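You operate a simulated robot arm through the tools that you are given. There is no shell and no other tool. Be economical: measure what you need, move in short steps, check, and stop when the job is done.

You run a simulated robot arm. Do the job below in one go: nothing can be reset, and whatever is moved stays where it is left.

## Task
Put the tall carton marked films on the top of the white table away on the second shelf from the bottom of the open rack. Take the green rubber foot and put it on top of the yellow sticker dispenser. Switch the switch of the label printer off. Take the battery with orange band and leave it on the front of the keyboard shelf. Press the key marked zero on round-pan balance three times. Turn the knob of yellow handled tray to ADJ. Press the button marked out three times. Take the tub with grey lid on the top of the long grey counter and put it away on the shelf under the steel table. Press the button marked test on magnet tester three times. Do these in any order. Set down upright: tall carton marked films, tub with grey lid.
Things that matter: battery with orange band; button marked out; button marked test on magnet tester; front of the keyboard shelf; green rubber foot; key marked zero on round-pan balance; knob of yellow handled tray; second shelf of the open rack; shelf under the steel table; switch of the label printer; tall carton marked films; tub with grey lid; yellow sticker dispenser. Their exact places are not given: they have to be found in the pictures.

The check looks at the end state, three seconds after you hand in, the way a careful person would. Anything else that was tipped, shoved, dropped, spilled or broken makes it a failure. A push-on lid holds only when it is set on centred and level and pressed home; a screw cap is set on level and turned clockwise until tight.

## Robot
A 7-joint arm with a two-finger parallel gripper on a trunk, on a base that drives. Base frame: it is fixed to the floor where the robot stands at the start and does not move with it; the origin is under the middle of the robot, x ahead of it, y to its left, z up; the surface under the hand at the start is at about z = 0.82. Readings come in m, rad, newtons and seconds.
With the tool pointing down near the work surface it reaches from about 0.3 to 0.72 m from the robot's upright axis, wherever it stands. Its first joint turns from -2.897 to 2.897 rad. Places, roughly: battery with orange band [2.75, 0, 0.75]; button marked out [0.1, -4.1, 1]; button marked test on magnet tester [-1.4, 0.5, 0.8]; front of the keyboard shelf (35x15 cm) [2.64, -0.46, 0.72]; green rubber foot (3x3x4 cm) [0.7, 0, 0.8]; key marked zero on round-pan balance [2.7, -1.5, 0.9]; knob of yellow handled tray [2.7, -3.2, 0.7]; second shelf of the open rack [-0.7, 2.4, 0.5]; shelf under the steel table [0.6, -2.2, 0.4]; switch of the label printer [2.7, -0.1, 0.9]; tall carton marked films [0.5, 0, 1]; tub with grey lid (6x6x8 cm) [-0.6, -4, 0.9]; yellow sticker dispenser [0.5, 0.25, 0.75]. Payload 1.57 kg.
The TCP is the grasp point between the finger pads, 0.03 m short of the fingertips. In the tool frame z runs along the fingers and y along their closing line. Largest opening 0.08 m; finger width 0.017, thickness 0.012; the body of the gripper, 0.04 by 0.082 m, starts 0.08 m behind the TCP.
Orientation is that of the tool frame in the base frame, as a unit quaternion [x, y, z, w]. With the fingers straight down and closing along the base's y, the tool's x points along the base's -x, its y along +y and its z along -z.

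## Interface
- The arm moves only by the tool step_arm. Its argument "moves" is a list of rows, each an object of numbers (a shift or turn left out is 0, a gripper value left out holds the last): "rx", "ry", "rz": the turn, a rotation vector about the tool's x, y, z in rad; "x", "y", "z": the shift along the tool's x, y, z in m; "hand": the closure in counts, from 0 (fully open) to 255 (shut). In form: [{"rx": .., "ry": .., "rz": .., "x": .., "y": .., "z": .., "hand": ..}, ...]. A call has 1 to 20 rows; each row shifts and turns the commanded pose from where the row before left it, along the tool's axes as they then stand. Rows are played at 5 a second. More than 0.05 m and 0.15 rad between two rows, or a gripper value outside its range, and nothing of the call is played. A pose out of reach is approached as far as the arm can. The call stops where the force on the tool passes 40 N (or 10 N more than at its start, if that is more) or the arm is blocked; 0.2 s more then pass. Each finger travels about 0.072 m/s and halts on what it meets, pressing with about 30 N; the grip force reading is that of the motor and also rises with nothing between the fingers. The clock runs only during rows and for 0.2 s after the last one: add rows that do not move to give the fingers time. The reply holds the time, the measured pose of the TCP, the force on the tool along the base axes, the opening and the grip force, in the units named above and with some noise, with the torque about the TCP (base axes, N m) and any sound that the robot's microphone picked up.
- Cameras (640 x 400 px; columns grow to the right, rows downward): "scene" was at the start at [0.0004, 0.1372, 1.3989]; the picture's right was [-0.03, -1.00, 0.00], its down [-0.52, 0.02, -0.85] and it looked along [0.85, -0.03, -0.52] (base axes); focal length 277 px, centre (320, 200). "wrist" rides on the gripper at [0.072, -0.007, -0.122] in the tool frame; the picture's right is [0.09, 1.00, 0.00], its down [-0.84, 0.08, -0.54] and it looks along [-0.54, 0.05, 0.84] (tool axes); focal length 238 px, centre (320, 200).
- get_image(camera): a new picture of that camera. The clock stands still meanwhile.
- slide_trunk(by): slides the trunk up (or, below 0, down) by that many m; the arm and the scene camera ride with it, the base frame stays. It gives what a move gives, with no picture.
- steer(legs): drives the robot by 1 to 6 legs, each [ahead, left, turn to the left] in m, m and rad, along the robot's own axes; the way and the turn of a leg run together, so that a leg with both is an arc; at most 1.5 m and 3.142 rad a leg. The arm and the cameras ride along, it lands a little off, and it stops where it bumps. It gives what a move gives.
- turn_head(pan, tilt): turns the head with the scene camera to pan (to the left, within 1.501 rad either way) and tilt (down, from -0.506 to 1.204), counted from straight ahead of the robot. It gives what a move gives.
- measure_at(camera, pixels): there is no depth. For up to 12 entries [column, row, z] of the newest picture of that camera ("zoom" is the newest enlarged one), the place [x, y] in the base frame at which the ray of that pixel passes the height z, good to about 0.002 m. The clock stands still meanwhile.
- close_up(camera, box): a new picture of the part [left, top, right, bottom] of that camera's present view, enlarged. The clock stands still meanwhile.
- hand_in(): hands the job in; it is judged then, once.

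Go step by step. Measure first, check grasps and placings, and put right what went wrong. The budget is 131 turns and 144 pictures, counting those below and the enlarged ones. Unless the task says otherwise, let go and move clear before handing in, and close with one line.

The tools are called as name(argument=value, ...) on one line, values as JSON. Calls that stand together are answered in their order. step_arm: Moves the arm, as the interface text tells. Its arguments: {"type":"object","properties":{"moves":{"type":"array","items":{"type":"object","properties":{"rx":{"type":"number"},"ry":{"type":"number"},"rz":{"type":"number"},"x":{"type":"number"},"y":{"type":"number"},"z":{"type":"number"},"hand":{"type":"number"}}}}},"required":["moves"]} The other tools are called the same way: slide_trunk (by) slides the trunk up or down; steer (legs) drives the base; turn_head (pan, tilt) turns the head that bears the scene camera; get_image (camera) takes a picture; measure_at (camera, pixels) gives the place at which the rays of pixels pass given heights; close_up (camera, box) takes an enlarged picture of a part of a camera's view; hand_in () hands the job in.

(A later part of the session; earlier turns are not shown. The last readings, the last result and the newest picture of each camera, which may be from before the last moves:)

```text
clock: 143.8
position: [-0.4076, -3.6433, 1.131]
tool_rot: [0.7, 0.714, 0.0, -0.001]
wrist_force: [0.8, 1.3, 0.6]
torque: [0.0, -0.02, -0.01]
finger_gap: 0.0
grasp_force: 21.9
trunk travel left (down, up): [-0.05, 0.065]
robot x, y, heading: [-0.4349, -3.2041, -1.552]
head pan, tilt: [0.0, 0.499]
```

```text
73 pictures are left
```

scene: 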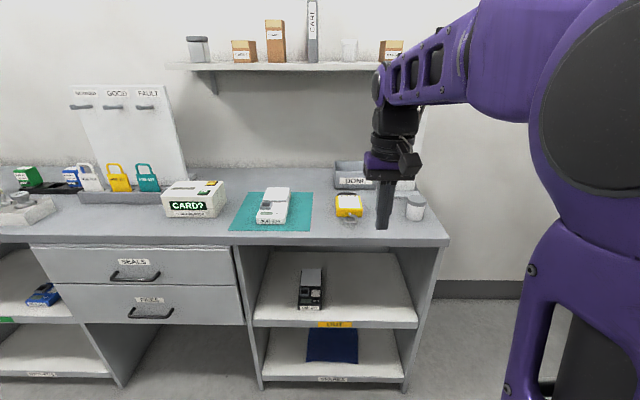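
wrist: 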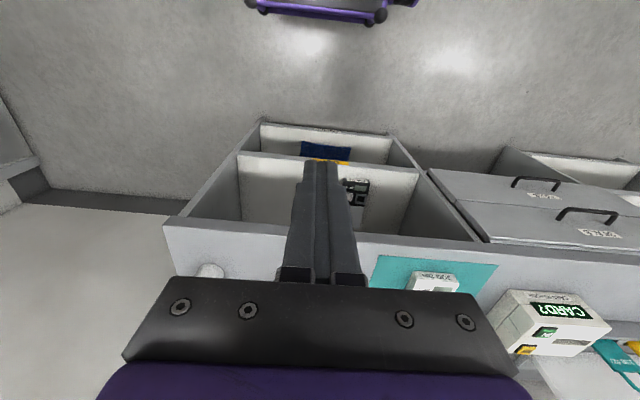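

close_up(camera="scene", box=[150, 165, 310, 245])

close_up(camera="scene", box=[325, 150, 455, 250])

measure_at(camera="scene", pixels=[[340, 242, 0.88], [340, 242, 0.9], [208, 192, 0.95], [415, 218, 0.9], [415, 200, 0.98]])

```text
4.00 times, centred on (230, 205) of scene
```

zoom: 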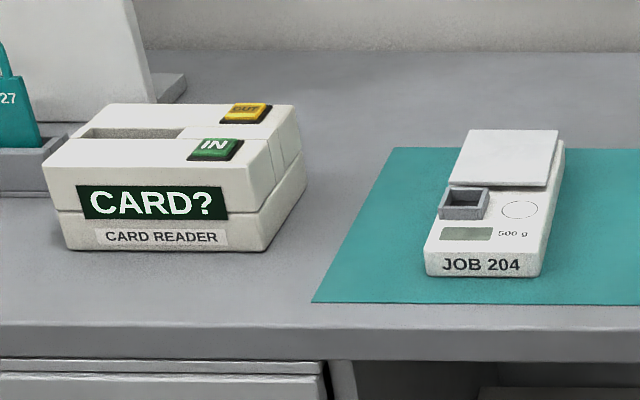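

```text
4.00 times, centred on (390, 200) of scene
```

zoom: 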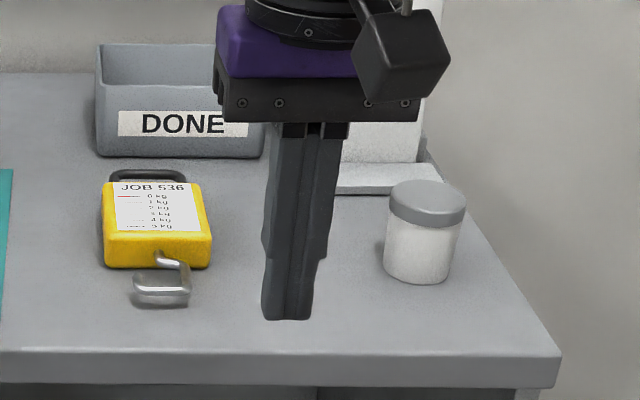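

```text
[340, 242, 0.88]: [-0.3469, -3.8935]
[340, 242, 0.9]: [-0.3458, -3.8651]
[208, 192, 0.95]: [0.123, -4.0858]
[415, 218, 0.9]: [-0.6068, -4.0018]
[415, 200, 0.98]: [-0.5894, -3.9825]
```

OUT is the yellow far button on the CARD? reader. Shift left 0.5 and forward 0.25 to face it.

steer(legs=[[0.25, 0.5, -0.015]])

get_image(camera="wrist")

get_image(camera="scene")

```text
clock: 149.1
position: [0.0893, -3.8897, 1.1313]
tool_rot: [0.704, 0.71, 0.0, -0.001]
wrist_force: [-0.2, -0.2, -1.4]
torque: [0.02, -0.02, 0.01]
finger_gap: 0.0001
grasp_force: 21.3
trunk travel left (down, up): [-0.05, 0.065]
robot x, y, heading: [0.063, -3.4491, -1.566]
head pan, tilt: [0.0, 0.499]
```

```text
70 pictures are left
```

wrist: 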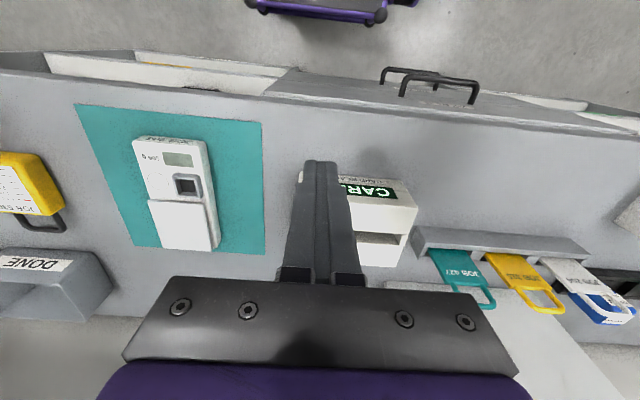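

```text
69 pictures are left
```

scene: 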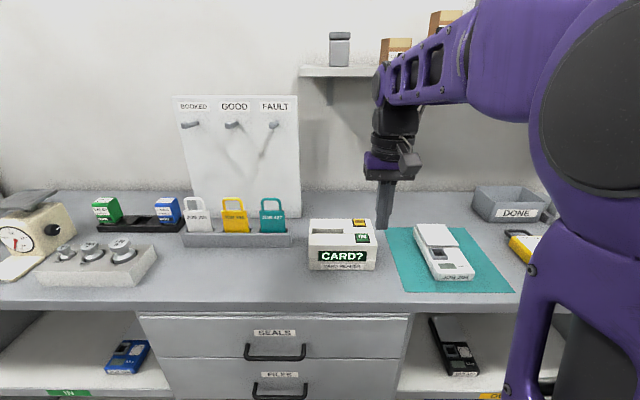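

step_arm(moves=[{"y": -0.04}, {"y": -0.04}, {"x": -0.03}, {}])

close_up(camera="wrist", box=[310, 100, 470, 260])

close_up(camera="scene", box=[300, 200, 400, 280])

```text
clock: 150.1
position: [0.0091, -3.9209, 1.1311]
tool_rot: [0.704, 0.71, 0.001, -0.001]
wrist_force: [-0.2, -0.1, 0.0]
torque: [0.0, 0.04, 0.01]
finger_gap: 0.0
grasp_force: 21.7
trunk travel left (down, up): [-0.05, 0.065]
robot x, y, heading: [0.0641, -3.4459, -1.564]
head pan, tilt: [0.0, 0.499]
```

```text
2.50 times, centred on (390, 180) of wrist
```

zoom: 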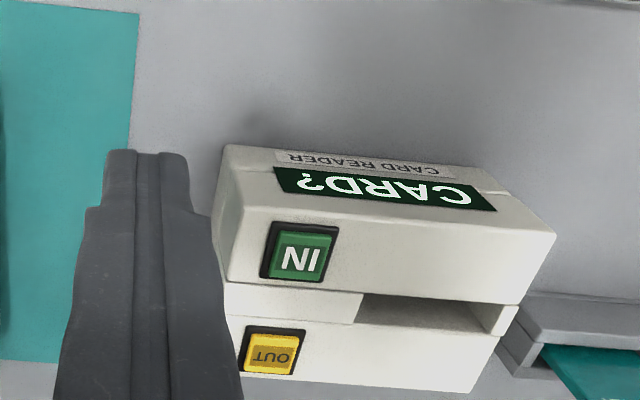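

```text
5.00 times, centred on (350, 240) of scene
```

zoom: 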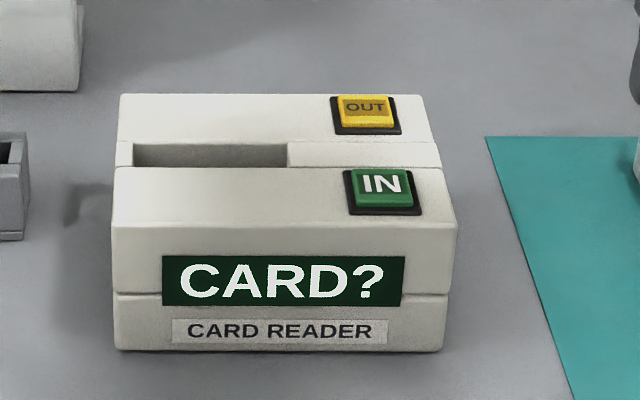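

measure_at(camera="wrist", pixels=[[370, 241.6, 0.94], [370, 241.6, 0.98], [370, 241.6, 1.02]])

measure_at(camera="scene", pixels=[[359.4, 222, 0.94], [359.4, 222, 0.98], [359.4, 222, 1.02]])

```text
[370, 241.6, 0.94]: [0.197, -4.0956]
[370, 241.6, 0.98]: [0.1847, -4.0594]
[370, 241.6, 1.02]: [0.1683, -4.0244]
```

```text
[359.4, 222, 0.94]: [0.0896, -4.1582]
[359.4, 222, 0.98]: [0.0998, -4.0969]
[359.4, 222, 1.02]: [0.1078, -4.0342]
```

The OUT button is at ≈(0.102,−4.083,0.989) (correcting for the older wrist picture). Check the wall shelf's front edge for clearance.

get_image(camera="scene")

measure_at(camera="scene", pixels=[[340, 76, 1.3], [340, 76, 1.33], [340, 76, 1.36], [340, 190, 0.9], [359.4, 222, 0.989]])

get_image(camera="wrist")

measure_at(camera="wrist", pixels=[[370, 241.6, 0.98], [370, 241.6, 0.989], [370, 241.6, 1.0]])

```text
66 pictures are left
```

scene: 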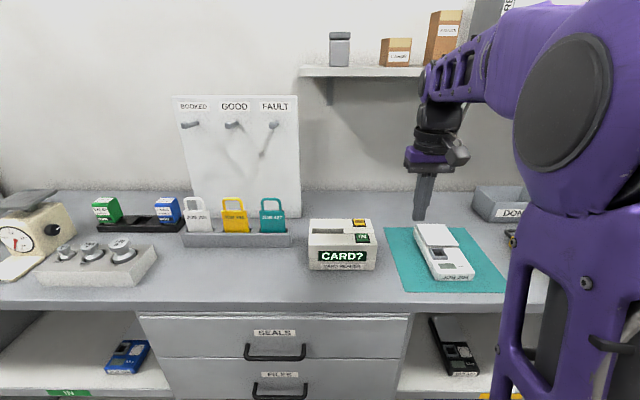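

```text
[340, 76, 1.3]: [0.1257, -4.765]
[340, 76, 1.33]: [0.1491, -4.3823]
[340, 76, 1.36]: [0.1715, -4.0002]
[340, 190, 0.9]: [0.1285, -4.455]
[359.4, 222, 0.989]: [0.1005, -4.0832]
```

```text
65 pictures are left
```

wrist: 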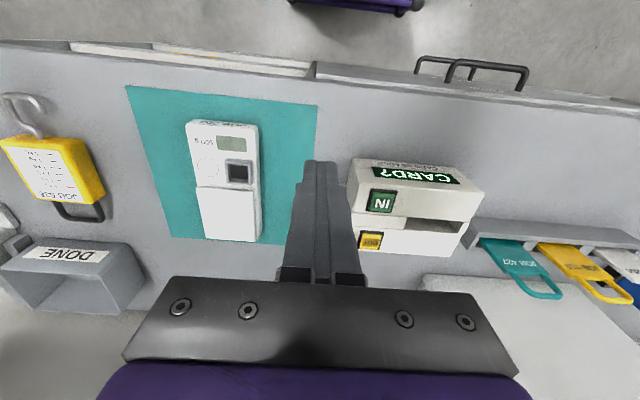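

```text
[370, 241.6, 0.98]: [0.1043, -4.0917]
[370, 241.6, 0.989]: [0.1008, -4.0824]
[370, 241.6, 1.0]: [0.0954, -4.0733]
```

Consistent: OUT at (0.1005,−4.083,0.989). Move above it.

step_arm(moves=[{"x": -0.0324, "y": 0.0183, "z": 0.012}, {"x": -0.0324, "y": 0.0183, "z": 0.012}, {"x": -0.0324, "y": 0.0183, "z": 0.012}, {"x": -0.0324, "y": 0.0183, "z": 0.012}, {"x": -0.0324, "y": 0.0183, "z": 0.012}, {"z": 0.02}, {}])

close_up(camera="scene", box=[300, 180, 400, 280])

close_up(camera="wrist", box=[220, 80, 420, 220])

```text
clock: 151.7
position: [0.1025, -4.0795, 1.0498]
tool_rot: [0.704, 0.71, -0.001, -0.001]
wrist_force: [0.4, -0.1, 0.6]
torque: [-0.03, -0.01, 0.0]
finger_gap: 0.0
grasp_force: 21.5
trunk travel left (down, up): [-0.05, 0.065]
robot x, y, heading: [0.0618, -3.444, -1.565]
head pan, tilt: [0.0, 0.499]
```

```text
4.00 times, centred on (350, 230) of scene
```

zoom: 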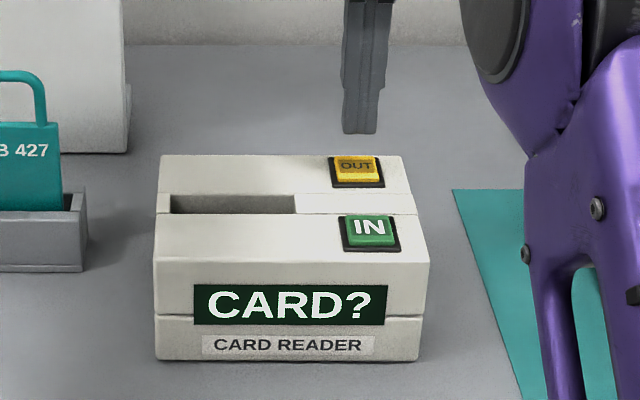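

```text
2.86 times, centred on (320, 150) of wrist
```

zoom: 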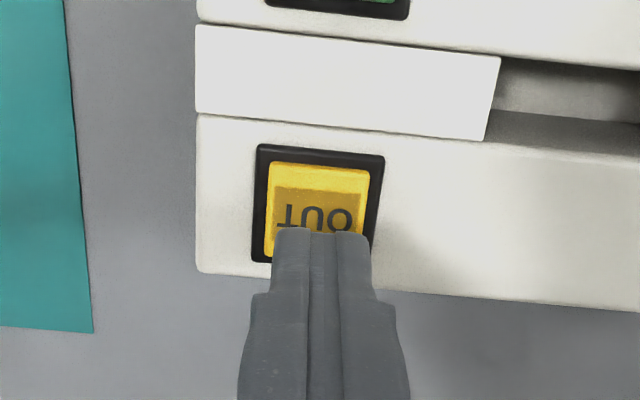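

Aligned. Press gently.

step_arm(moves=[{"z": 0.018}, {"z": 0.006}, {"z": 0.003}, {"z": 0.003}, {}])

```text
clock: 152.9
position: [0.1025, -4.0803, 1.0206]
tool_rot: [0.704, 0.71, 0.0, -0.001]
wrist_force: [1.0, -0.3, 0.9]
torque: [0.01, 0.01, -0.01]
finger_gap: 0.0002
grasp_force: 21.2
trunk travel left (down, up): [-0.05, 0.065]
robot x, y, heading: [0.0633, -3.4487, -1.561]
head pan, tilt: [0.0, 0.499]
```

step_arm(moves=[{"z": 0.002}, {"z": 0.002}, {}])

```text
clock: 153.7
position: [0.103, -4.0804, 1.0169]
tool_rot: [0.704, 0.71, -0.001, -0.001]
wrist_force: [-0.9, -2.3, 4.0]
torque: [-0.08, -0.01, 0.0]
finger_gap: 0.0001
grasp_force: 21.7
trunk travel left (down, up): [-0.05, 0.065]
robot x, y, heading: [0.068, -3.4497, -1.564]
head pan, tilt: [0.0, 0.499]
heard: click
```

Click one. Release, then two more.

step_arm(moves=[{"z": -0.006}, {"z": -0.006}, {}, {"z": 0.006}, {"z": 0.004}, {"z": 0.002}, {}, {"z": -0.006}, {"z": -0.006}, {}])

step_arm(moves=[{"z": 0.006}, {"z": 0.004}, {"z": 0.002}, {}, {"z": -0.006}, {"z": -0.006}, {}])

```text
clock: 155.9
position: [0.1026, -4.0809, 1.0286]
tool_rot: [0.704, 0.71, -0.001, -0.002]
wrist_force: [0.3, 0.5, 0.9]
torque: [0.03, 0.02, 0.01]
finger_gap: 0.0002
grasp_force: 21.2
trunk travel left (down, up): [-0.05, 0.065]
robot x, y, heading: [0.06, -3.4464, -1.564]
head pan, tilt: [0.0, 0.499]
heard: click
```

```text
clock: 157.5
position: [0.102, -4.0814, 1.028]
tool_rot: [0.704, 0.71, 0.001, -0.001]
wrist_force: [0.6, -0.1, -0.6]
torque: [0.03, 0.0, 0.0]
finger_gap: 0.0
grasp_force: 21.2
trunk travel left (down, up): [-0.05, 0.065]
robot x, y, heading: [0.0612, -3.448, -1.559]
head pan, tilt: [0.0, 0.499]
heard: click
```

Three clicks on OUT. Raise/retract, open, and move over to the tub side (further back for a 45° grasp).

step_arm(moves=[{"z": -0.04}, {"z": -0.04, "hand": 0}, {"z": -0.02, "x": 0.03}, {"x": 0.04}, {"x": 0.04}, {"x": 0.04}, {}])

steer(legs=[[-0.15, -0.68, 0]])

step_arm(moves=[{"x": -0.03, "ry": -0.08}, {"x": -0.03, "ry": -0.1}, {"ry": -0.12}, {"ry": -0.12}, {"ry": -0.12}, {"ry": -0.12}, {"ry": -0.125}, {}])

get_image(camera="scene")

get_image(camera="wrist")

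```text
clock: 159.1
position: [0.0999, -3.9303, 1.1301]
tool_rot: [0.704, 0.71, 0.0, 0.0]
wrist_force: [-0.4, 1.2, 0.0]
torque: [0.02, 0.0, 0.02]
finger_gap: 0.08
grasp_force: 0.0
trunk travel left (down, up): [-0.05, 0.065]
robot x, y, heading: [0.0603, -3.4462, -1.565]
head pan, tilt: [0.0, 0.499]
```

```text
clock: 166.2
position: [-0.5855, -3.7859, 1.1286]
tool_rot: [0.703, 0.711, 0.0, -0.001]
wrist_force: [-0.6, 0.1, 0.0]
torque: [0.02, 0.02, -0.03]
finger_gap: 0.0801
grasp_force: 0.1
trunk travel left (down, up): [-0.05, 0.065]
robot x, y, heading: [-0.6258, -3.3033, -1.565]
head pan, tilt: [0.0, 0.499]
```

```text
clock: 168.0
position: [-0.5845, -3.8462, 1.1314]
tool_rot: [0.648, 0.658, -0.268, 0.273]
wrist_force: [-0.5, 0.5, 0.3]
torque: [0.0, -0.01, -0.02]
finger_gap: 0.0799
grasp_force: 0.0
trunk travel left (down, up): [-0.05, 0.065]
robot x, y, heading: [-0.6287, -3.3016, -1.556]
head pan, tilt: [0.0, 0.499]
```

```text
62 pictures are left
```

scene: 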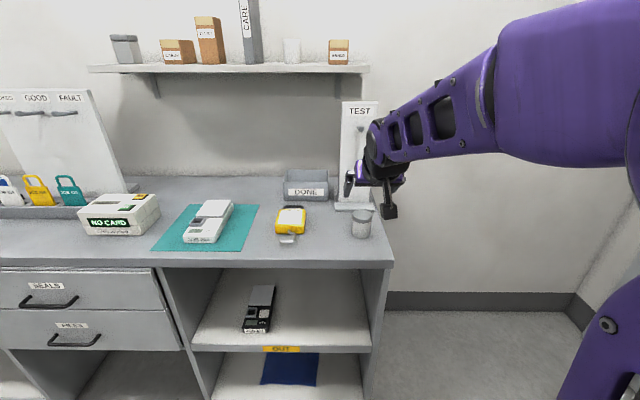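

```text
61 pictures are left
```

wrist: 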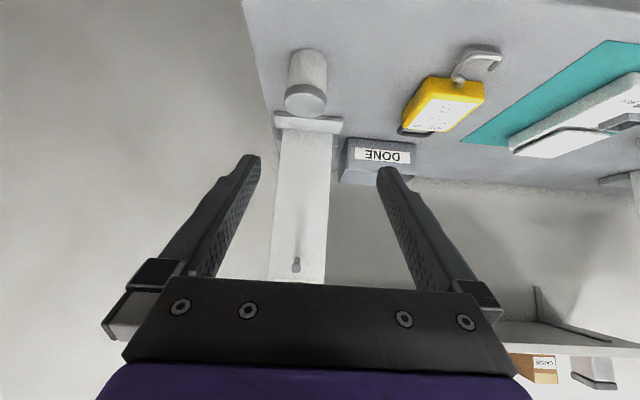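

Tub at wrist (306,95), scene (361,225). Triangulate.

measure_at(camera="wrist", pixels=[[308, 50, 0.88], [308, 50, 0.9], [306, 98, 0.96], [306, 98, 0.98], [287, 95, 0.97], [327, 97, 0.97]])

measure_at(camera="scene", pixels=[[361, 238, 0.88], [361, 238, 0.9], [361.5, 213, 0.96], [361.5, 213, 0.98], [352, 215, 0.97], [371, 215, 0.97]])

close_up(camera="wrist", box=[260, 30, 360, 130])

```text
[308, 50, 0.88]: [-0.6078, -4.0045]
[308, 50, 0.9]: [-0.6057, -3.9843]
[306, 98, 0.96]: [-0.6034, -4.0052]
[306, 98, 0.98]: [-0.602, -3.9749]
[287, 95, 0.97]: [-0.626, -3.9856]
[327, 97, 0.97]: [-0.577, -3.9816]
```

```text
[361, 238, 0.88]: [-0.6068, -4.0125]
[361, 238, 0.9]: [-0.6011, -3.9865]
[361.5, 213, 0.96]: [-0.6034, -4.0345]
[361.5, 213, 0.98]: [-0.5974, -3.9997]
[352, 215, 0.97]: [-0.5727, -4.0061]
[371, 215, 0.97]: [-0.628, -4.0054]
```

```text
4.00 times, centred on (310, 80) of wrist
```

zoom: 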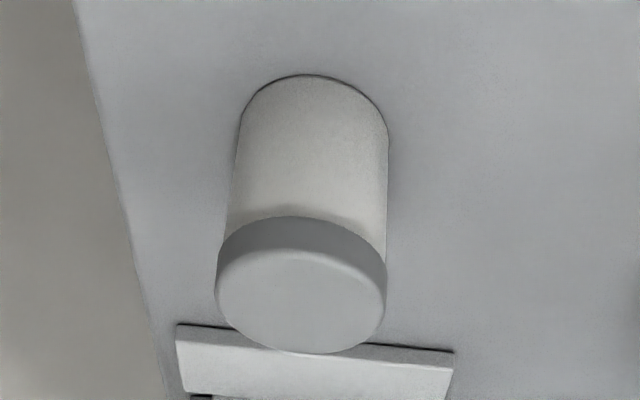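

Tub centre ≈(−0.602,−4.010), base z≈0.90. Go to pre-grasp and look.

step_arm(moves=[{"x": 0.0055, "z": 0.038, "y": -0.0045}, {"x": 0.0055, "z": 0.038, "y": -0.0045}, {"x": 0.0055, "z": 0.038, "y": -0.0045}, {"x": 0.0055, "z": 0.038, "y": -0.004}, {}])

get_image(camera="wrist")

close_up(camera="scene", box=[300, 140, 440, 260])

```text
clock: 169.2
position: [-0.6018, -3.938, 1.009]
tool_rot: [0.649, 0.658, -0.27, 0.272]
wrist_force: [-0.5, -0.3, 0.2]
torque: [0.01, 0.0, 0.01]
finger_gap: 0.0799
grasp_force: 0.1
trunk travel left (down, up): [-0.05, 0.065]
robot x, y, heading: [-0.6232, -3.3027, -1.563]
head pan, tilt: [0.0, 0.499]
```

```text
59 pictures are left
```

wrist: 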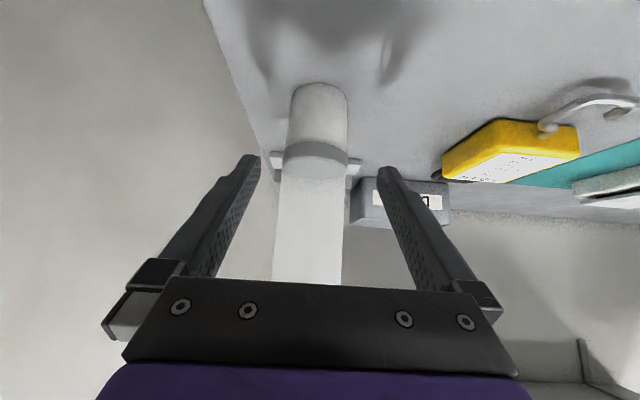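

```text
3.33 times, centred on (370, 200) of scene
```

zoom: 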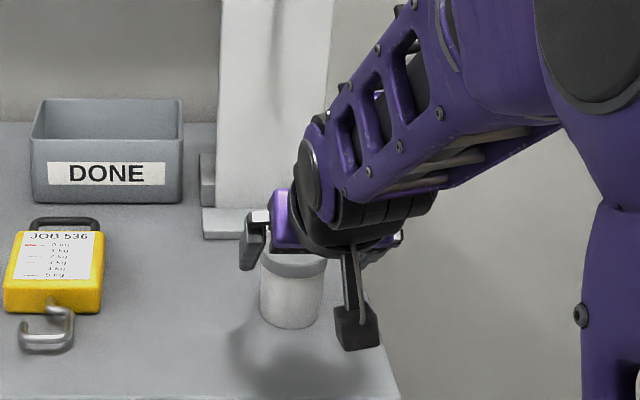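

measure_at(camera="wrist", pixels=[[276, 153, 0.92], [276, 153, 0.91], [357, 158, 0.92], [320, 83, 0.9], [290, 130, 0.94], [348, 130, 0.94]])

```text
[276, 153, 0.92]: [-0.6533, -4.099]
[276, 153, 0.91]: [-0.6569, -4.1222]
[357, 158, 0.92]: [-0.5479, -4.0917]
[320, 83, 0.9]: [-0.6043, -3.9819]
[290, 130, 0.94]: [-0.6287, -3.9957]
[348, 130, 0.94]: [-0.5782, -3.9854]
```

Stand edge is at y≈−4.09, clear. Advance and grip.

step_arm(moves=[{"z": 0.035}, {"z": 0.035}, {"z": 0.028}, {}, {"hand": 80}, {"hand": 255}, {}, {}, {}])

get_image(camera="wrist")

```text
clock: 171.2
position: [-0.6009, -4.0064, 0.9376]
tool_rot: [0.649, 0.658, -0.269, 0.271]
wrist_force: [-0.3, -1.1, -0.1]
torque: [-0.01, 0.02, 0.0]
finger_gap: 0.0566
grasp_force: 29.7
trunk travel left (down, up): [-0.05, 0.065]
robot x, y, heading: [-0.6236, -3.302, -1.562]
head pan, tilt: [0.0, 0.499]
```

```text
57 pictures are left
```

wrist: 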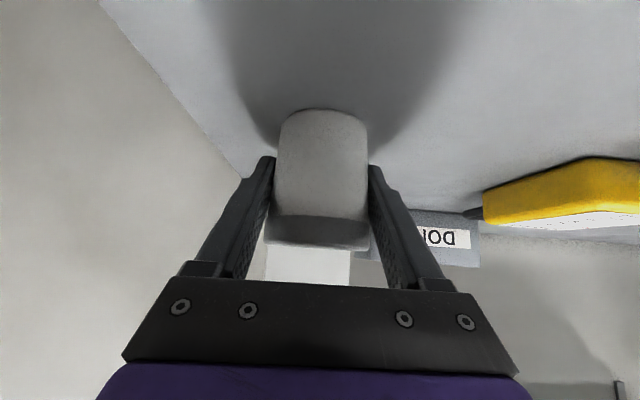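

Gripped. Lift, back away, turn to face the steel table (+x), and look at its lower shelf.

step_arm(moves=[{"x": -0.015, "z": -0.015}, {"x": -0.03, "z": -0.03}, {"x": -0.03, "z": -0.03}, {}])

steer(legs=[[-0.95, 0, 0], [0, 0, 1.562]])

get_image(camera="scene")

```text
clock: 172.2
position: [-0.6013, -4.0062, 1.0457]
tool_rot: [0.649, 0.659, -0.268, 0.271]
wrist_force: [-0.5, 0.4, -0.9]
torque: [-0.02, -0.01, -0.01]
finger_gap: 0.0566
grasp_force: 29.7
trunk travel left (down, up): [-0.05, 0.065]
robot x, y, heading: [-0.6296, -3.303, -1.562]
head pan, tilt: [0.0, 0.499]
```

```text
clock: 181.0
position: [0.0683, -2.3408, 1.0454]
tool_rot: [0.0, 0.924, -0.001, 0.382]
wrist_force: [-0.5, -0.1, -0.7]
torque: [0.0, 0.01, 0.01]
finger_gap: 0.0564
grasp_force: 29.6
trunk travel left (down, up): [-0.05, 0.065]
robot x, y, heading: [-0.6403, -2.3539, 0.0]
head pan, tilt: [0.0, 0.499]
```

```text
56 pictures are left
```

scene: 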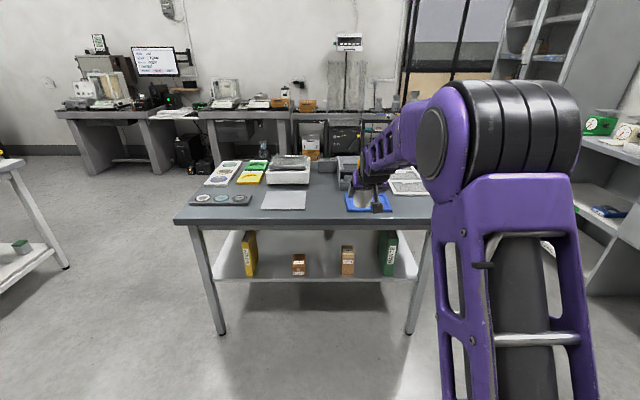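

close_up(camera="scene", box=[190, 210, 430, 340])

measure_at(camera="scene", pixels=[[222, 336, 0], [410, 334, 0], [320, 281, 0.4], [320, 281, 0.36], [320, 226, 0.82], [320, 226, 0.76], [298, 276, 0.4], [347, 275, 0.4]])

```text
2.67 times, centred on (310, 275) of scene
```

zoom: 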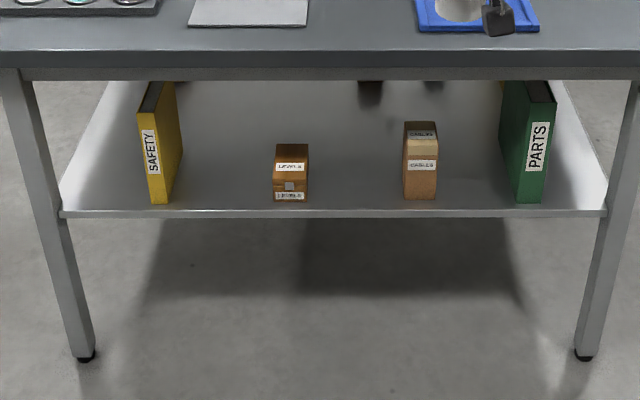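

```text
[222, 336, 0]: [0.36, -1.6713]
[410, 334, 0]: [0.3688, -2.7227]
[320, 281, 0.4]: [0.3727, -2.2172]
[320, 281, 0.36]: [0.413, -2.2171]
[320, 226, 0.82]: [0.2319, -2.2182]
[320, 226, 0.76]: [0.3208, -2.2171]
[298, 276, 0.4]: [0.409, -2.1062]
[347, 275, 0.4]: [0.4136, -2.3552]
```

Gap on the shelf between boxes centred at y≈−2.225, front edge x≈0.38, z≈0.39. Lower trunk and arm here in the open first.

slide_trunk(by=-0.05)

step_arm(moves=[{"x": 0.035, "z": 0.03}, {"x": 0.035, "z": 0.03}, {"x": 0.035, "z": 0.03}, {"x": 0.035, "z": 0.03}, {"x": 0.04, "z": 0.02}, {"x": 0.04, "z": 0.02}, {"x": 0.04, "z": 0.02}, {"x": 0.04, "z": 0.02}, {"x": 0.04, "z": 0.02}, {"x": 0.04, "z": 0.02}, {"x": 0.04, "z": 0.018}, {"x": 0.04, "z": 0.015}, {}])

get_image(camera="scene")

get_image(camera="wrist")

```text
clock: 181.9
position: [0.0687, -2.3411, 0.9952]
tool_rot: [0.0, 0.924, -0.001, 0.382]
wrist_force: [-0.3, -0.4, -1.5]
torque: [0.01, 0.02, -0.03]
finger_gap: 0.0563
grasp_force: 30.1
trunk travel left (down, up): [0.0, 0.115]
robot x, y, heading: [-0.6357, -2.3553, -0.001]
head pan, tilt: [0.0, 0.499]
```

```text
clock: 184.7
position: [-0.0649, -2.3408, 0.4756]
tool_rot: [-0.001, 0.924, 0.0, 0.382]
wrist_force: [-0.5, 0.2, -0.9]
torque: [-0.03, 0.03, -0.01]
finger_gap: 0.0563
grasp_force: 30.8
trunk travel left (down, up): [0.0, 0.115]
robot x, y, heading: [-0.6349, -2.3561, -0.003]
head pan, tilt: [0.0, 0.499]
```

```text
54 pictures are left
```

scene: 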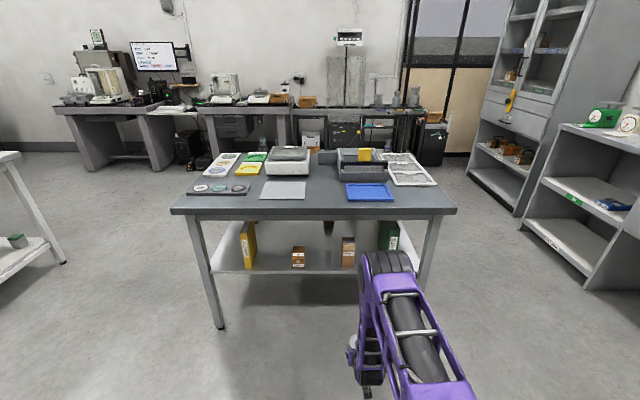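

```text
53 pictures are left
```

wrist: 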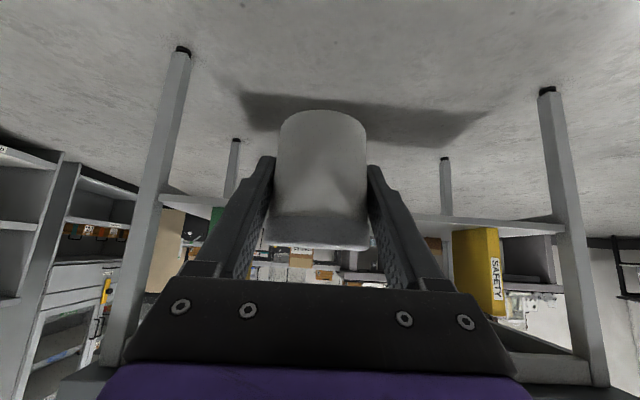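

Reached at z 0.476. Extend 2 cm and approach with a leftward shift, stopping short to check.

step_arm(moves=[{"x": -0.014, "z": 0.014}, {}])

steer(legs=[[0.28, 0.116, 0.003]])

get_image(camera="wrist")

turn_head(pan=-0.1, tilt=0.8)

get_image(camera="scene")

```text
clock: 185.3
position: [-0.0447, -2.3412, 0.4761]
tool_rot: [0.0, 0.924, 0.0, 0.382]
wrist_force: [0.8, 0.6, -0.9]
torque: [0.02, 0.01, 0.02]
finger_gap: 0.0563
grasp_force: 29.9
trunk travel left (down, up): [0.0, 0.115]
robot x, y, heading: [-0.6382, -2.3545, -0.002]
head pan, tilt: [0.0, 0.499]
```

```text
clock: 187.4
position: [0.2356, -2.2234, 0.4777]
tool_rot: [-0.003, 0.924, 0.001, 0.382]
wrist_force: [-0.5, -0.8, -1.3]
torque: [0.02, -0.02, 0.04]
finger_gap: 0.0565
grasp_force: 29.8
trunk travel left (down, up): [0.0, 0.115]
robot x, y, heading: [-0.3559, -2.2376, 0.001]
head pan, tilt: [0.0, 0.499]
```

```text
52 pictures are left
```

wrist: 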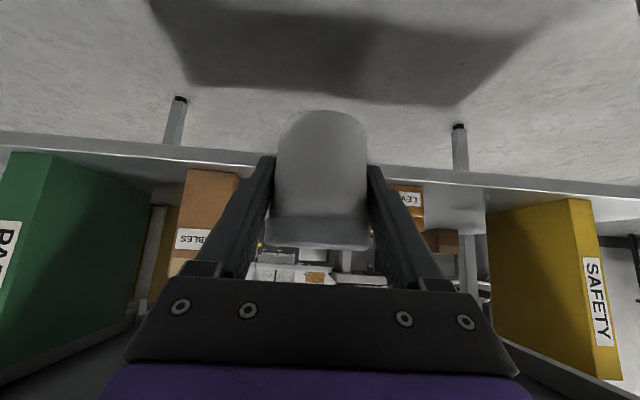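

```text
clock: 188.2
position: [0.2364, -2.2234, 0.4757]
tool_rot: [-0.002, 0.924, 0.0, 0.382]
wrist_force: [0.5, 0.7, -0.6]
torque: [-0.02, 0.02, -0.01]
finger_gap: 0.0563
grasp_force: 29.9
trunk travel left (down, up): [0.0, 0.115]
robot x, y, heading: [-0.3592, -2.2357, 0.002]
head pan, tilt: [-0.099, 0.799]
```

```text
51 pictures are left
```

scene: 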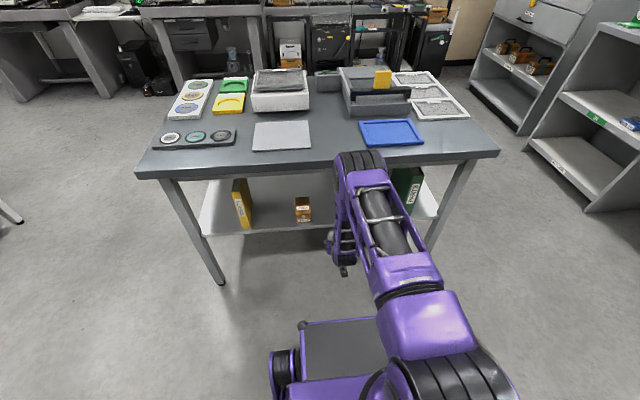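

measure_at(camera="wrist", pixels=[[560, 189, 0.39], [560, 189, 0.4], [560, 189, 0.41], [238, 180, 0.4], [392, 185, 0.4]])

measure_at(camera="scene", pixels=[[330, 172, 0.76], [330, 172, 0.8], [330, 166, 0.8], [330, 166, 0.82], [220, 284, 0], [240, 233, 0.38], [240, 233, 0.4]])

```text
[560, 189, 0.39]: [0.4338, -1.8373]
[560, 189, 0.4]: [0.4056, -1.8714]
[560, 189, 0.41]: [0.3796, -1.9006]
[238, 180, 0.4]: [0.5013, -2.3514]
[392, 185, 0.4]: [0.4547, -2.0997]
```

```text
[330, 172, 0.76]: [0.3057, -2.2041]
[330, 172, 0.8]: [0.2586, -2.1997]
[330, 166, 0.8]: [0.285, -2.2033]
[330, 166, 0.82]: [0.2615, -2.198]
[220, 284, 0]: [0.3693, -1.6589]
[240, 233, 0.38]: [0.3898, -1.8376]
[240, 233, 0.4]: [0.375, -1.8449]
```

Clearances acceptable. Drive in 0.12 then check.

steer(legs=[[0.12, 0, 0]])

get_image(camera="scene")

```text
clock: 189.4
position: [0.3542, -2.222, 0.4767]
tool_rot: [-0.002, 0.924, 0.0, 0.382]
wrist_force: [0.0, -0.4, -0.9]
torque: [-0.01, 0.0, 0.03]
finger_gap: 0.0566
grasp_force: 30.0
trunk travel left (down, up): [0.0, 0.115]
robot x, y, heading: [-0.2339, -2.238, 0.004]
head pan, tilt: [-0.099, 0.799]
```

```text
50 pictures are left
```

scene: 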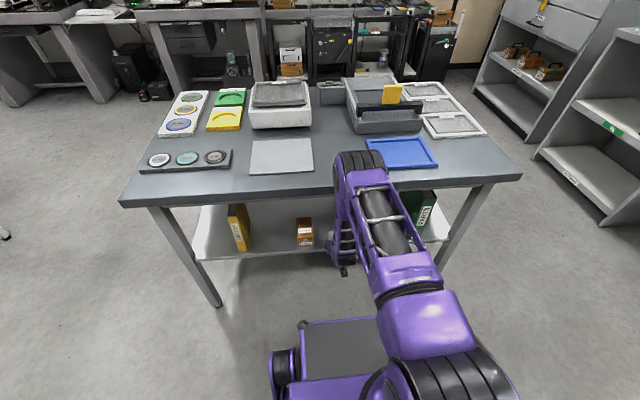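

steer(legs=[[0.08, 0, 0]])

step_arm(moves=[{"x": 0.0106, "z": 0.0106}, {"x": 0.0071, "z": 0.0071}, {}])

get_image(camera="wrist")

```text
clock: 190.5
position: [0.4342, -2.2232, 0.4758]
tool_rot: [-0.002, 0.924, 0.0, 0.382]
wrist_force: [0.6, -0.2, -0.6]
torque: [-0.03, 0.03, 0.01]
finger_gap: 0.0564
grasp_force: 30.2
trunk travel left (down, up): [0.0, 0.115]
robot x, y, heading: [-0.1562, -2.2397, 0.002]
head pan, tilt: [-0.099, 0.799]
```

```text
clock: 191.3
position: [0.4376, -2.2228, 0.4546]
tool_rot: [-0.002, 0.923, 0.0, 0.386]
wrist_force: [5.4, -0.3, 23.7]
torque: [0.12, -0.16, 0.05]
finger_gap: 0.0563
grasp_force: 29.9
trunk travel left (down, up): [0.0, 0.115]
robot x, y, heading: [-0.1558, -2.2387, 0.0]
head pan, tilt: [-0.099, 0.799]
```

```text
49 pictures are left
```

wrist: 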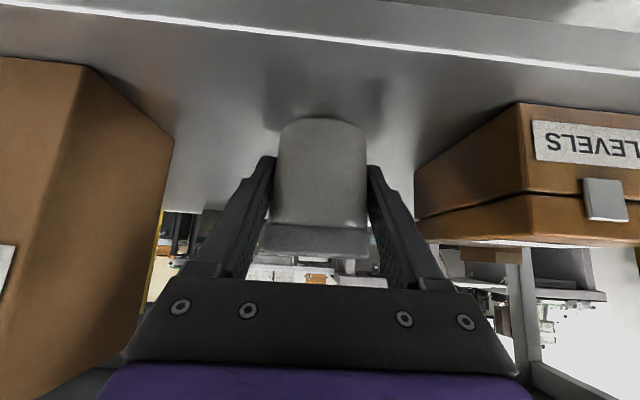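

Contact (24 N). Relieve slightly, open, and retreat along the tool axis.

step_arm(moves=[{"x": -0.002, "z": -0.002}, {"hand": 120}, {"hand": 20}, {}, {}, {"z": -0.02}, {"z": -0.03}, {"z": -0.03}, {}])

get_image(camera="wrist")

```text
clock: 193.3
position: [0.3772, -2.2225, 0.5116]
tool_rot: [-0.002, 0.924, 0.0, 0.382]
wrist_force: [0.4, -0.8, -0.4]
torque: [-0.01, 0.0, 0.0]
finger_gap: 0.0738
grasp_force: 0.1
trunk travel left (down, up): [0.0, 0.115]
robot x, y, heading: [-0.1559, -2.2414, -0.003]
head pan, tilt: [-0.099, 0.799]
```

```text
48 pictures are left
```

wrist: 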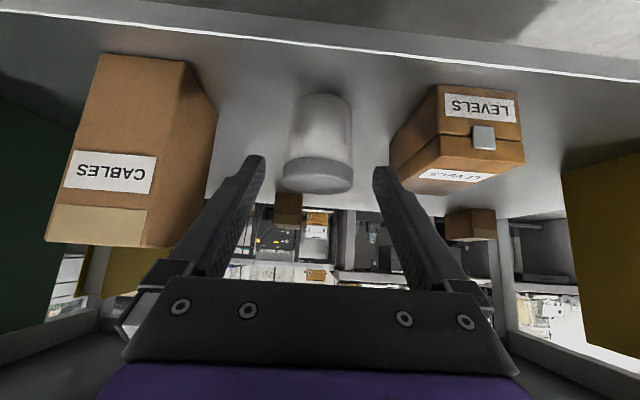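

Tub stands on the shelf. Back away, un-tilt and raise.

steer(legs=[[-0.45, 0, 0]])

step_arm(moves=[{"ry": 0.131}, {"ry": 0.131}, {"ry": 0.131}, {"ry": 0.131}, {"ry": 0.131}, {"ry": 0.13}, {"z": -0.045}, {"z": -0.045}, {"z": -0.045}, {"z": -0.045}, {"z": -0.045}, {"z": -0.045}, {"z": -0.045}, {"z": -0.045}, {"z": -0.045}, {"z": -0.045}, {"z": -0.045, "x": 0.015}, {"z": -0.03, "x": 0.03}, {"x": 0.04}, {}])

slide_trunk(by=0.05)

turn_head(pan=0.0, tilt=0.5)

get_image(camera="scene")

```text
clock: 196.0
position: [-0.073, -2.2253, 0.5105]
tool_rot: [0.0, 0.924, -0.001, 0.383]
wrist_force: [0.5, -0.6, -0.2]
torque: [-0.02, 0.02, -0.01]
finger_gap: 0.0736
grasp_force: 0.1
trunk travel left (down, up): [0.0, 0.115]
robot x, y, heading: [-0.6074, -2.2397, -0.003]
head pan, tilt: [-0.099, 0.799]
```

```text
clock: 200.2
position: [-0.1585, -2.2244, 1.0372]
tool_rot: [0.0, 1.0, -0.002, -0.001]
wrist_force: [-0.3, -0.3, 0.6]
torque: [-0.02, -0.01, 0.01]
finger_gap: 0.0737
grasp_force: 0.1
trunk travel left (down, up): [0.0, 0.115]
robot x, y, heading: [-0.608, -2.2418, 0.001]
head pan, tilt: [-0.099, 0.799]
```

```text
clock: 201.1
position: [-0.1584, -2.224, 1.0863]
tool_rot: [-0.001, 1.0, -0.001, -0.001]
wrist_force: [0.5, 0.3, 0.2]
torque: [0.02, 0.02, -0.01]
finger_gap: 0.0741
grasp_force: 0.0
trunk travel left (down, up): [-0.05, 0.065]
robot x, y, heading: [-0.6085, -2.2376, 0.004]
head pan, tilt: [-0.099, 0.799]
```

```text
clock: 201.9
position: [-0.1579, -2.2238, 1.086]
tool_rot: [-0.002, 1.0, -0.002, -0.001]
wrist_force: [0.1, 0.1, 0.1]
torque: [0.0, 0.02, 0.01]
finger_gap: 0.0741
grasp_force: 0.1
trunk travel left (down, up): [-0.05, 0.065]
robot x, y, heading: [-0.6114, -2.2383, -0.001]
head pan, tilt: [0.0, 0.499]
```

```text
47 pictures are left
```

scene: 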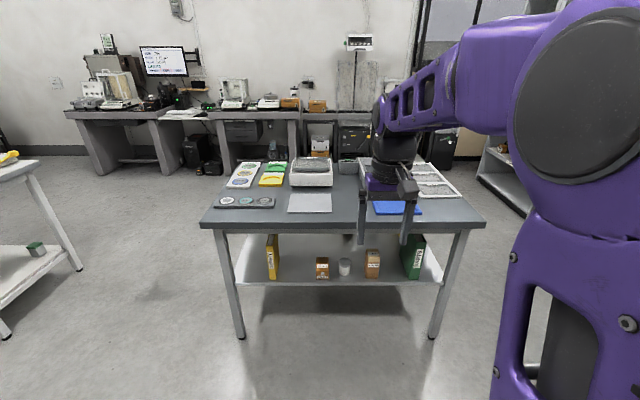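

Tub upright on the shelf (345,266). Check the corridor and drive toward the benches at x≈2.7.

measure_at(camera="scene", pixels=[[80, 270, 0], [8, 337, 0], [40, 165, 0.82], [90, 175, 0], [170, 178, 0], [295, 175, 0]])

steer(legs=[[0, 1.06, 0], [1.4, 0, 0], [0.9, 0, 0]])

get_image(camera="scene")

```text
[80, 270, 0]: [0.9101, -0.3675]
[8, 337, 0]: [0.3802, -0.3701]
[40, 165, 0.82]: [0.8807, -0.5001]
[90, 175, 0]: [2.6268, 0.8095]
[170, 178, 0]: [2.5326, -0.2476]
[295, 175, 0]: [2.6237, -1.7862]
```

```text
clock: 223.4
position: [2.1385, -1.136, 1.0862]
tool_rot: [-0.008, 1.0, -0.001, -0.001]
wrist_force: [0.5, -0.1, -0.2]
torque: [0.04, 0.02, -0.05]
finger_gap: 0.0739
grasp_force: 0.0
trunk travel left (down, up): [-0.05, 0.065]
robot x, y, heading: [1.6904, -1.1578, 0.018]
head pan, tilt: [0.0, 0.499]
```

```text
46 pictures are left
```

scene: 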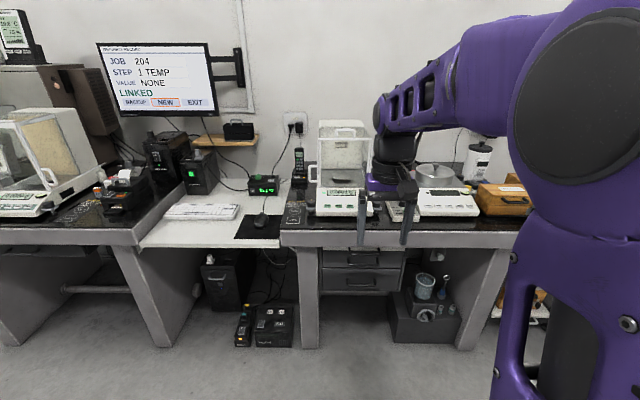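

Round-pan balance at (445,200). Move in front of it.

steer(legs=[[0.3, -0.37, -0.018]])

step_arm(moves=[{"hand": 255}, {"y": 0.03}, {"y": 0.04}, {"y": 0.04}, {}])

get_image(camera="wrist")

get_image(camera="scene")

```text
clock: 227.5
position: [2.4403, -1.5085, 1.0863]
tool_rot: [0.0, 1.0, 0.0, -0.001]
wrist_force: [0.5, -0.2, 0.6]
torque: [0.0, 0.0, 0.03]
finger_gap: 0.0739
grasp_force: 0.0
trunk travel left (down, up): [-0.05, 0.065]
robot x, y, heading: [1.9891, -1.5237, -0.002]
head pan, tilt: [0.0, 0.499]
```

```text
clock: 228.7
position: [2.4398, -1.3974, 1.0854]
tool_rot: [0.0, 1.0, -0.001, -0.001]
wrist_force: [0.5, 0.7, 0.5]
torque: [0.0, 0.0, 0.01]
finger_gap: 0.0
grasp_force: 21.3
trunk travel left (down, up): [-0.05, 0.065]
robot x, y, heading: [1.9895, -1.5243, -0.003]
head pan, tilt: [0.0, 0.499]
```

```text
45 pictures are left
```

wrist: 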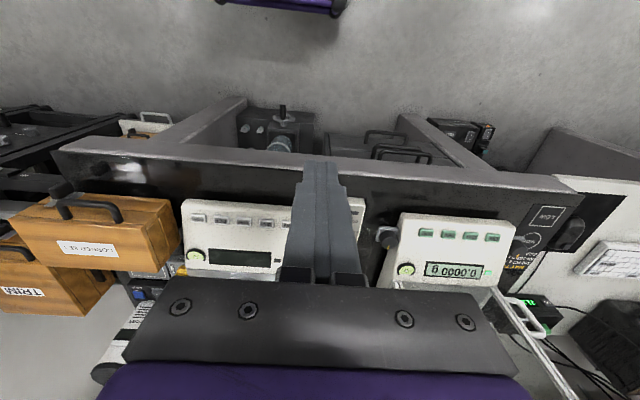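

```text
44 pictures are left
```

scene: 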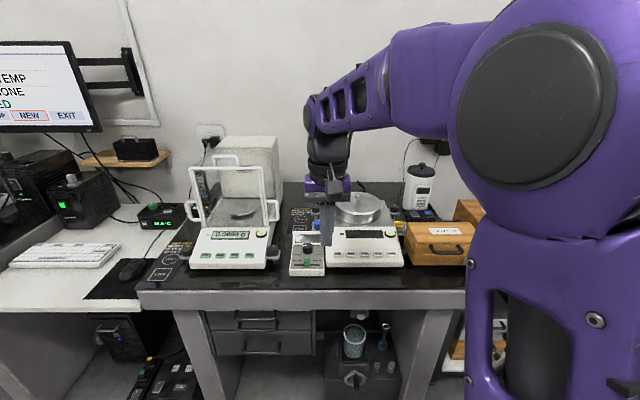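

close_up(camera="scene", box=[310, 190, 420, 280])

close_up(camera="wrist", box=[170, 190, 330, 290])

```text
4.44 times, centred on (365, 235) of scene
```

zoom: 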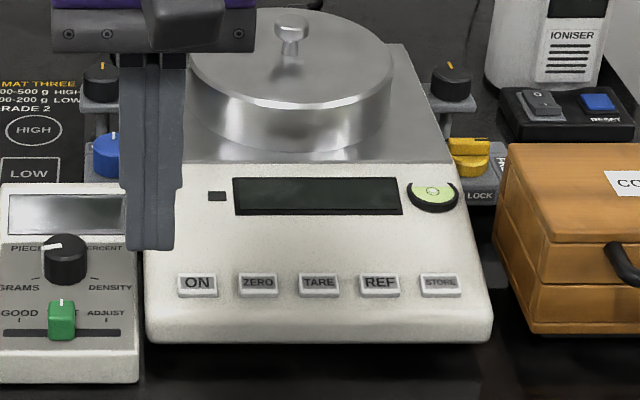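

```text
4.00 times, centred on (250, 240) of wrist
```

zoom: 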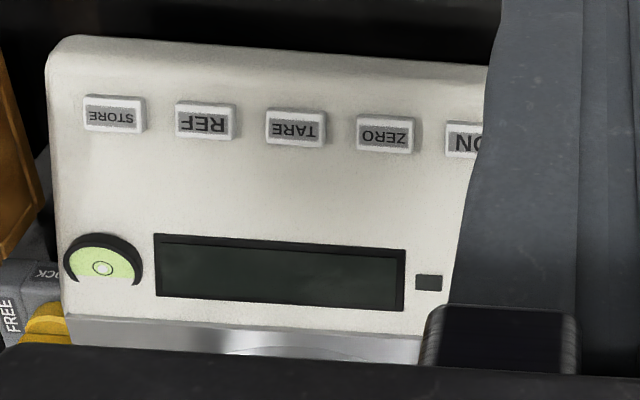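

measure_at(camera="scene", pixels=[[351, 253.7, 0.82], [351, 253.7, 0.86], [351, 253.7, 0.9]])

measure_at(camera="wrist", pixels=[[266.5, 223.7, 0.82], [266.5, 223.7, 0.86], [266.5, 223.7, 0.9]])

```text
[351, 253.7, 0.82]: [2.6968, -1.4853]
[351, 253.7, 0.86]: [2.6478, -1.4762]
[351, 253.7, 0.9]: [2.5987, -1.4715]
```

```text
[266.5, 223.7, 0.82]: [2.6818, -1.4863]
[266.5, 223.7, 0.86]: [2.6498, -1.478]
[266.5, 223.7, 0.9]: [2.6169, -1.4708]
```

ZERO at ≈(2.654,−1.477,0.855). Move above it.

step_arm(moves=[{"x": -0.0357, "y": -0.0133, "z": 0.02}, {"x": -0.0357, "y": -0.0133, "z": 0.02}, {"x": -0.0357, "y": -0.0133, "z": 0.02}, {"x": -0.0357, "y": -0.0133, "z": 0.02}, {"x": -0.0357, "y": -0.0133, "z": 0.03}, {"x": -0.0357, "y": -0.0133, "z": 0.03}, {"z": 0.03}, {}])

close_up(camera="wrist", box=[220, 80, 420, 220])

close_up(camera="scene", box=[310, 190, 420, 280])

```text
clock: 230.5
position: [2.6545, -1.4771, 0.9152]
tool_rot: [0.0, 1.0, -0.001, -0.002]
wrist_force: [0.6, -0.3, 0.4]
torque: [-0.04, -0.02, 0.01]
finger_gap: 0.0001
grasp_force: 21.0
trunk travel left (down, up): [-0.05, 0.065]
robot x, y, heading: [1.9892, -1.527, -0.003]
head pan, tilt: [0.0, 0.499]
```

```text
2.86 times, centred on (320, 150) of wrist
```

zoom: 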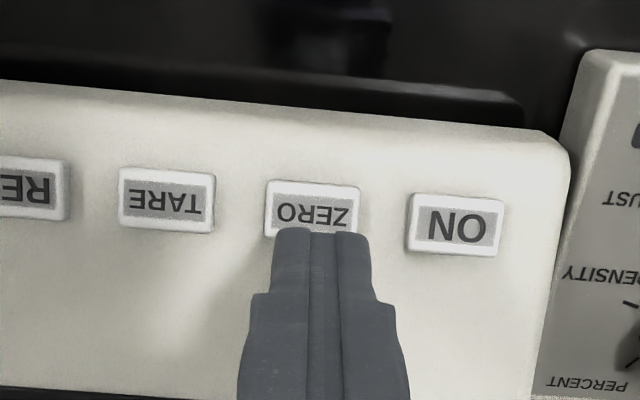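

```text
4.44 times, centred on (365, 235) of scene
```

zoom: 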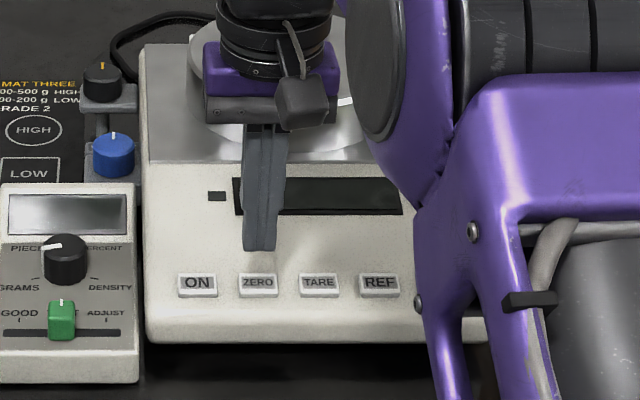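

step_arm(moves=[{"z": 0.02, "y": -0.002}, {"z": 0.005}, {"z": 0.003}, {}])

step_arm(moves=[{"z": 0.002}, {"z": 0.002}, {}])

```text
clock: 231.5
position: [2.6547, -1.4807, 0.8861]
tool_rot: [0.0, 1.0, -0.001, -0.001]
wrist_force: [-1.0, -0.2, 0.0]
torque: [0.04, 0.0, -0.02]
finger_gap: 0.0
grasp_force: 20.5
trunk travel left (down, up): [-0.05, 0.065]
robot x, y, heading: [1.9873, -1.5249, 0.002]
head pan, tilt: [0.0, 0.499]
```

```text
clock: 232.3
position: [2.6543, -1.4809, 0.8828]
tool_rot: [0.0, 1.0, 0.0, -0.001]
wrist_force: [0.6, 0.2, 1.3]
torque: [0.0, -0.04, 0.03]
finger_gap: 0.0
grasp_force: 21.0
trunk travel left (down, up): [-0.05, 0.065]
robot x, y, heading: [1.9885, -1.5204, 0.002]
head pan, tilt: [0.0, 0.499]
```

step_arm(moves=[{"z": 0.0015}, {"z": 0.0015}, {}])

```text
clock: 233.1
position: [2.6538, -1.4802, 0.8813]
tool_rot: [0.0, 1.0, -0.001, 0.0]
wrist_force: [0.2, -0.7, 4.5]
torque: [-0.04, -0.05, 0.0]
finger_gap: 0.0
grasp_force: 21.1
trunk travel left (down, up): [-0.05, 0.065]
robot x, y, heading: [1.9878, -1.5238, -0.0]
head pan, tilt: [0.0, 0.499]
heard: click
```

Click one. Release and press twice more.

step_arm(moves=[{"z": -0.006}, {"z": -0.006}, {}, {"z": 0.006}, {"z": 0.004}, {"z": 0.002}, {}, {"z": -0.006}, {"z": -0.006}, {}])

step_arm(moves=[{"z": 0.006}, {"z": 0.004}, {"z": 0.002}, {}, {"z": -0.006}, {"z": -0.006}, {}])

```text
clock: 235.3
position: [2.6539, -1.481, 0.8927]
tool_rot: [-0.001, 1.0, -0.001, 0.0]
wrist_force: [0.2, -0.7, 0.8]
torque: [-0.02, -0.02, 0.01]
finger_gap: 0.0
grasp_force: 21.6
trunk travel left (down, up): [-0.05, 0.065]
robot x, y, heading: [1.9878, -1.5223, -0.003]
head pan, tilt: [0.0, 0.499]
heard: click
```

```text
clock: 236.9
position: [2.6542, -1.4808, 0.8935]
tool_rot: [0.0, 1.0, -0.001, -0.001]
wrist_force: [-0.9, -0.1, -0.5]
torque: [0.04, -0.04, 0.01]
finger_gap: 0.0
grasp_force: 21.6
trunk travel left (down, up): [-0.05, 0.065]
robot x, y, heading: [1.9907, -1.5235, -0.003]
head pan, tilt: [0.0, 0.499]
heard: click
```

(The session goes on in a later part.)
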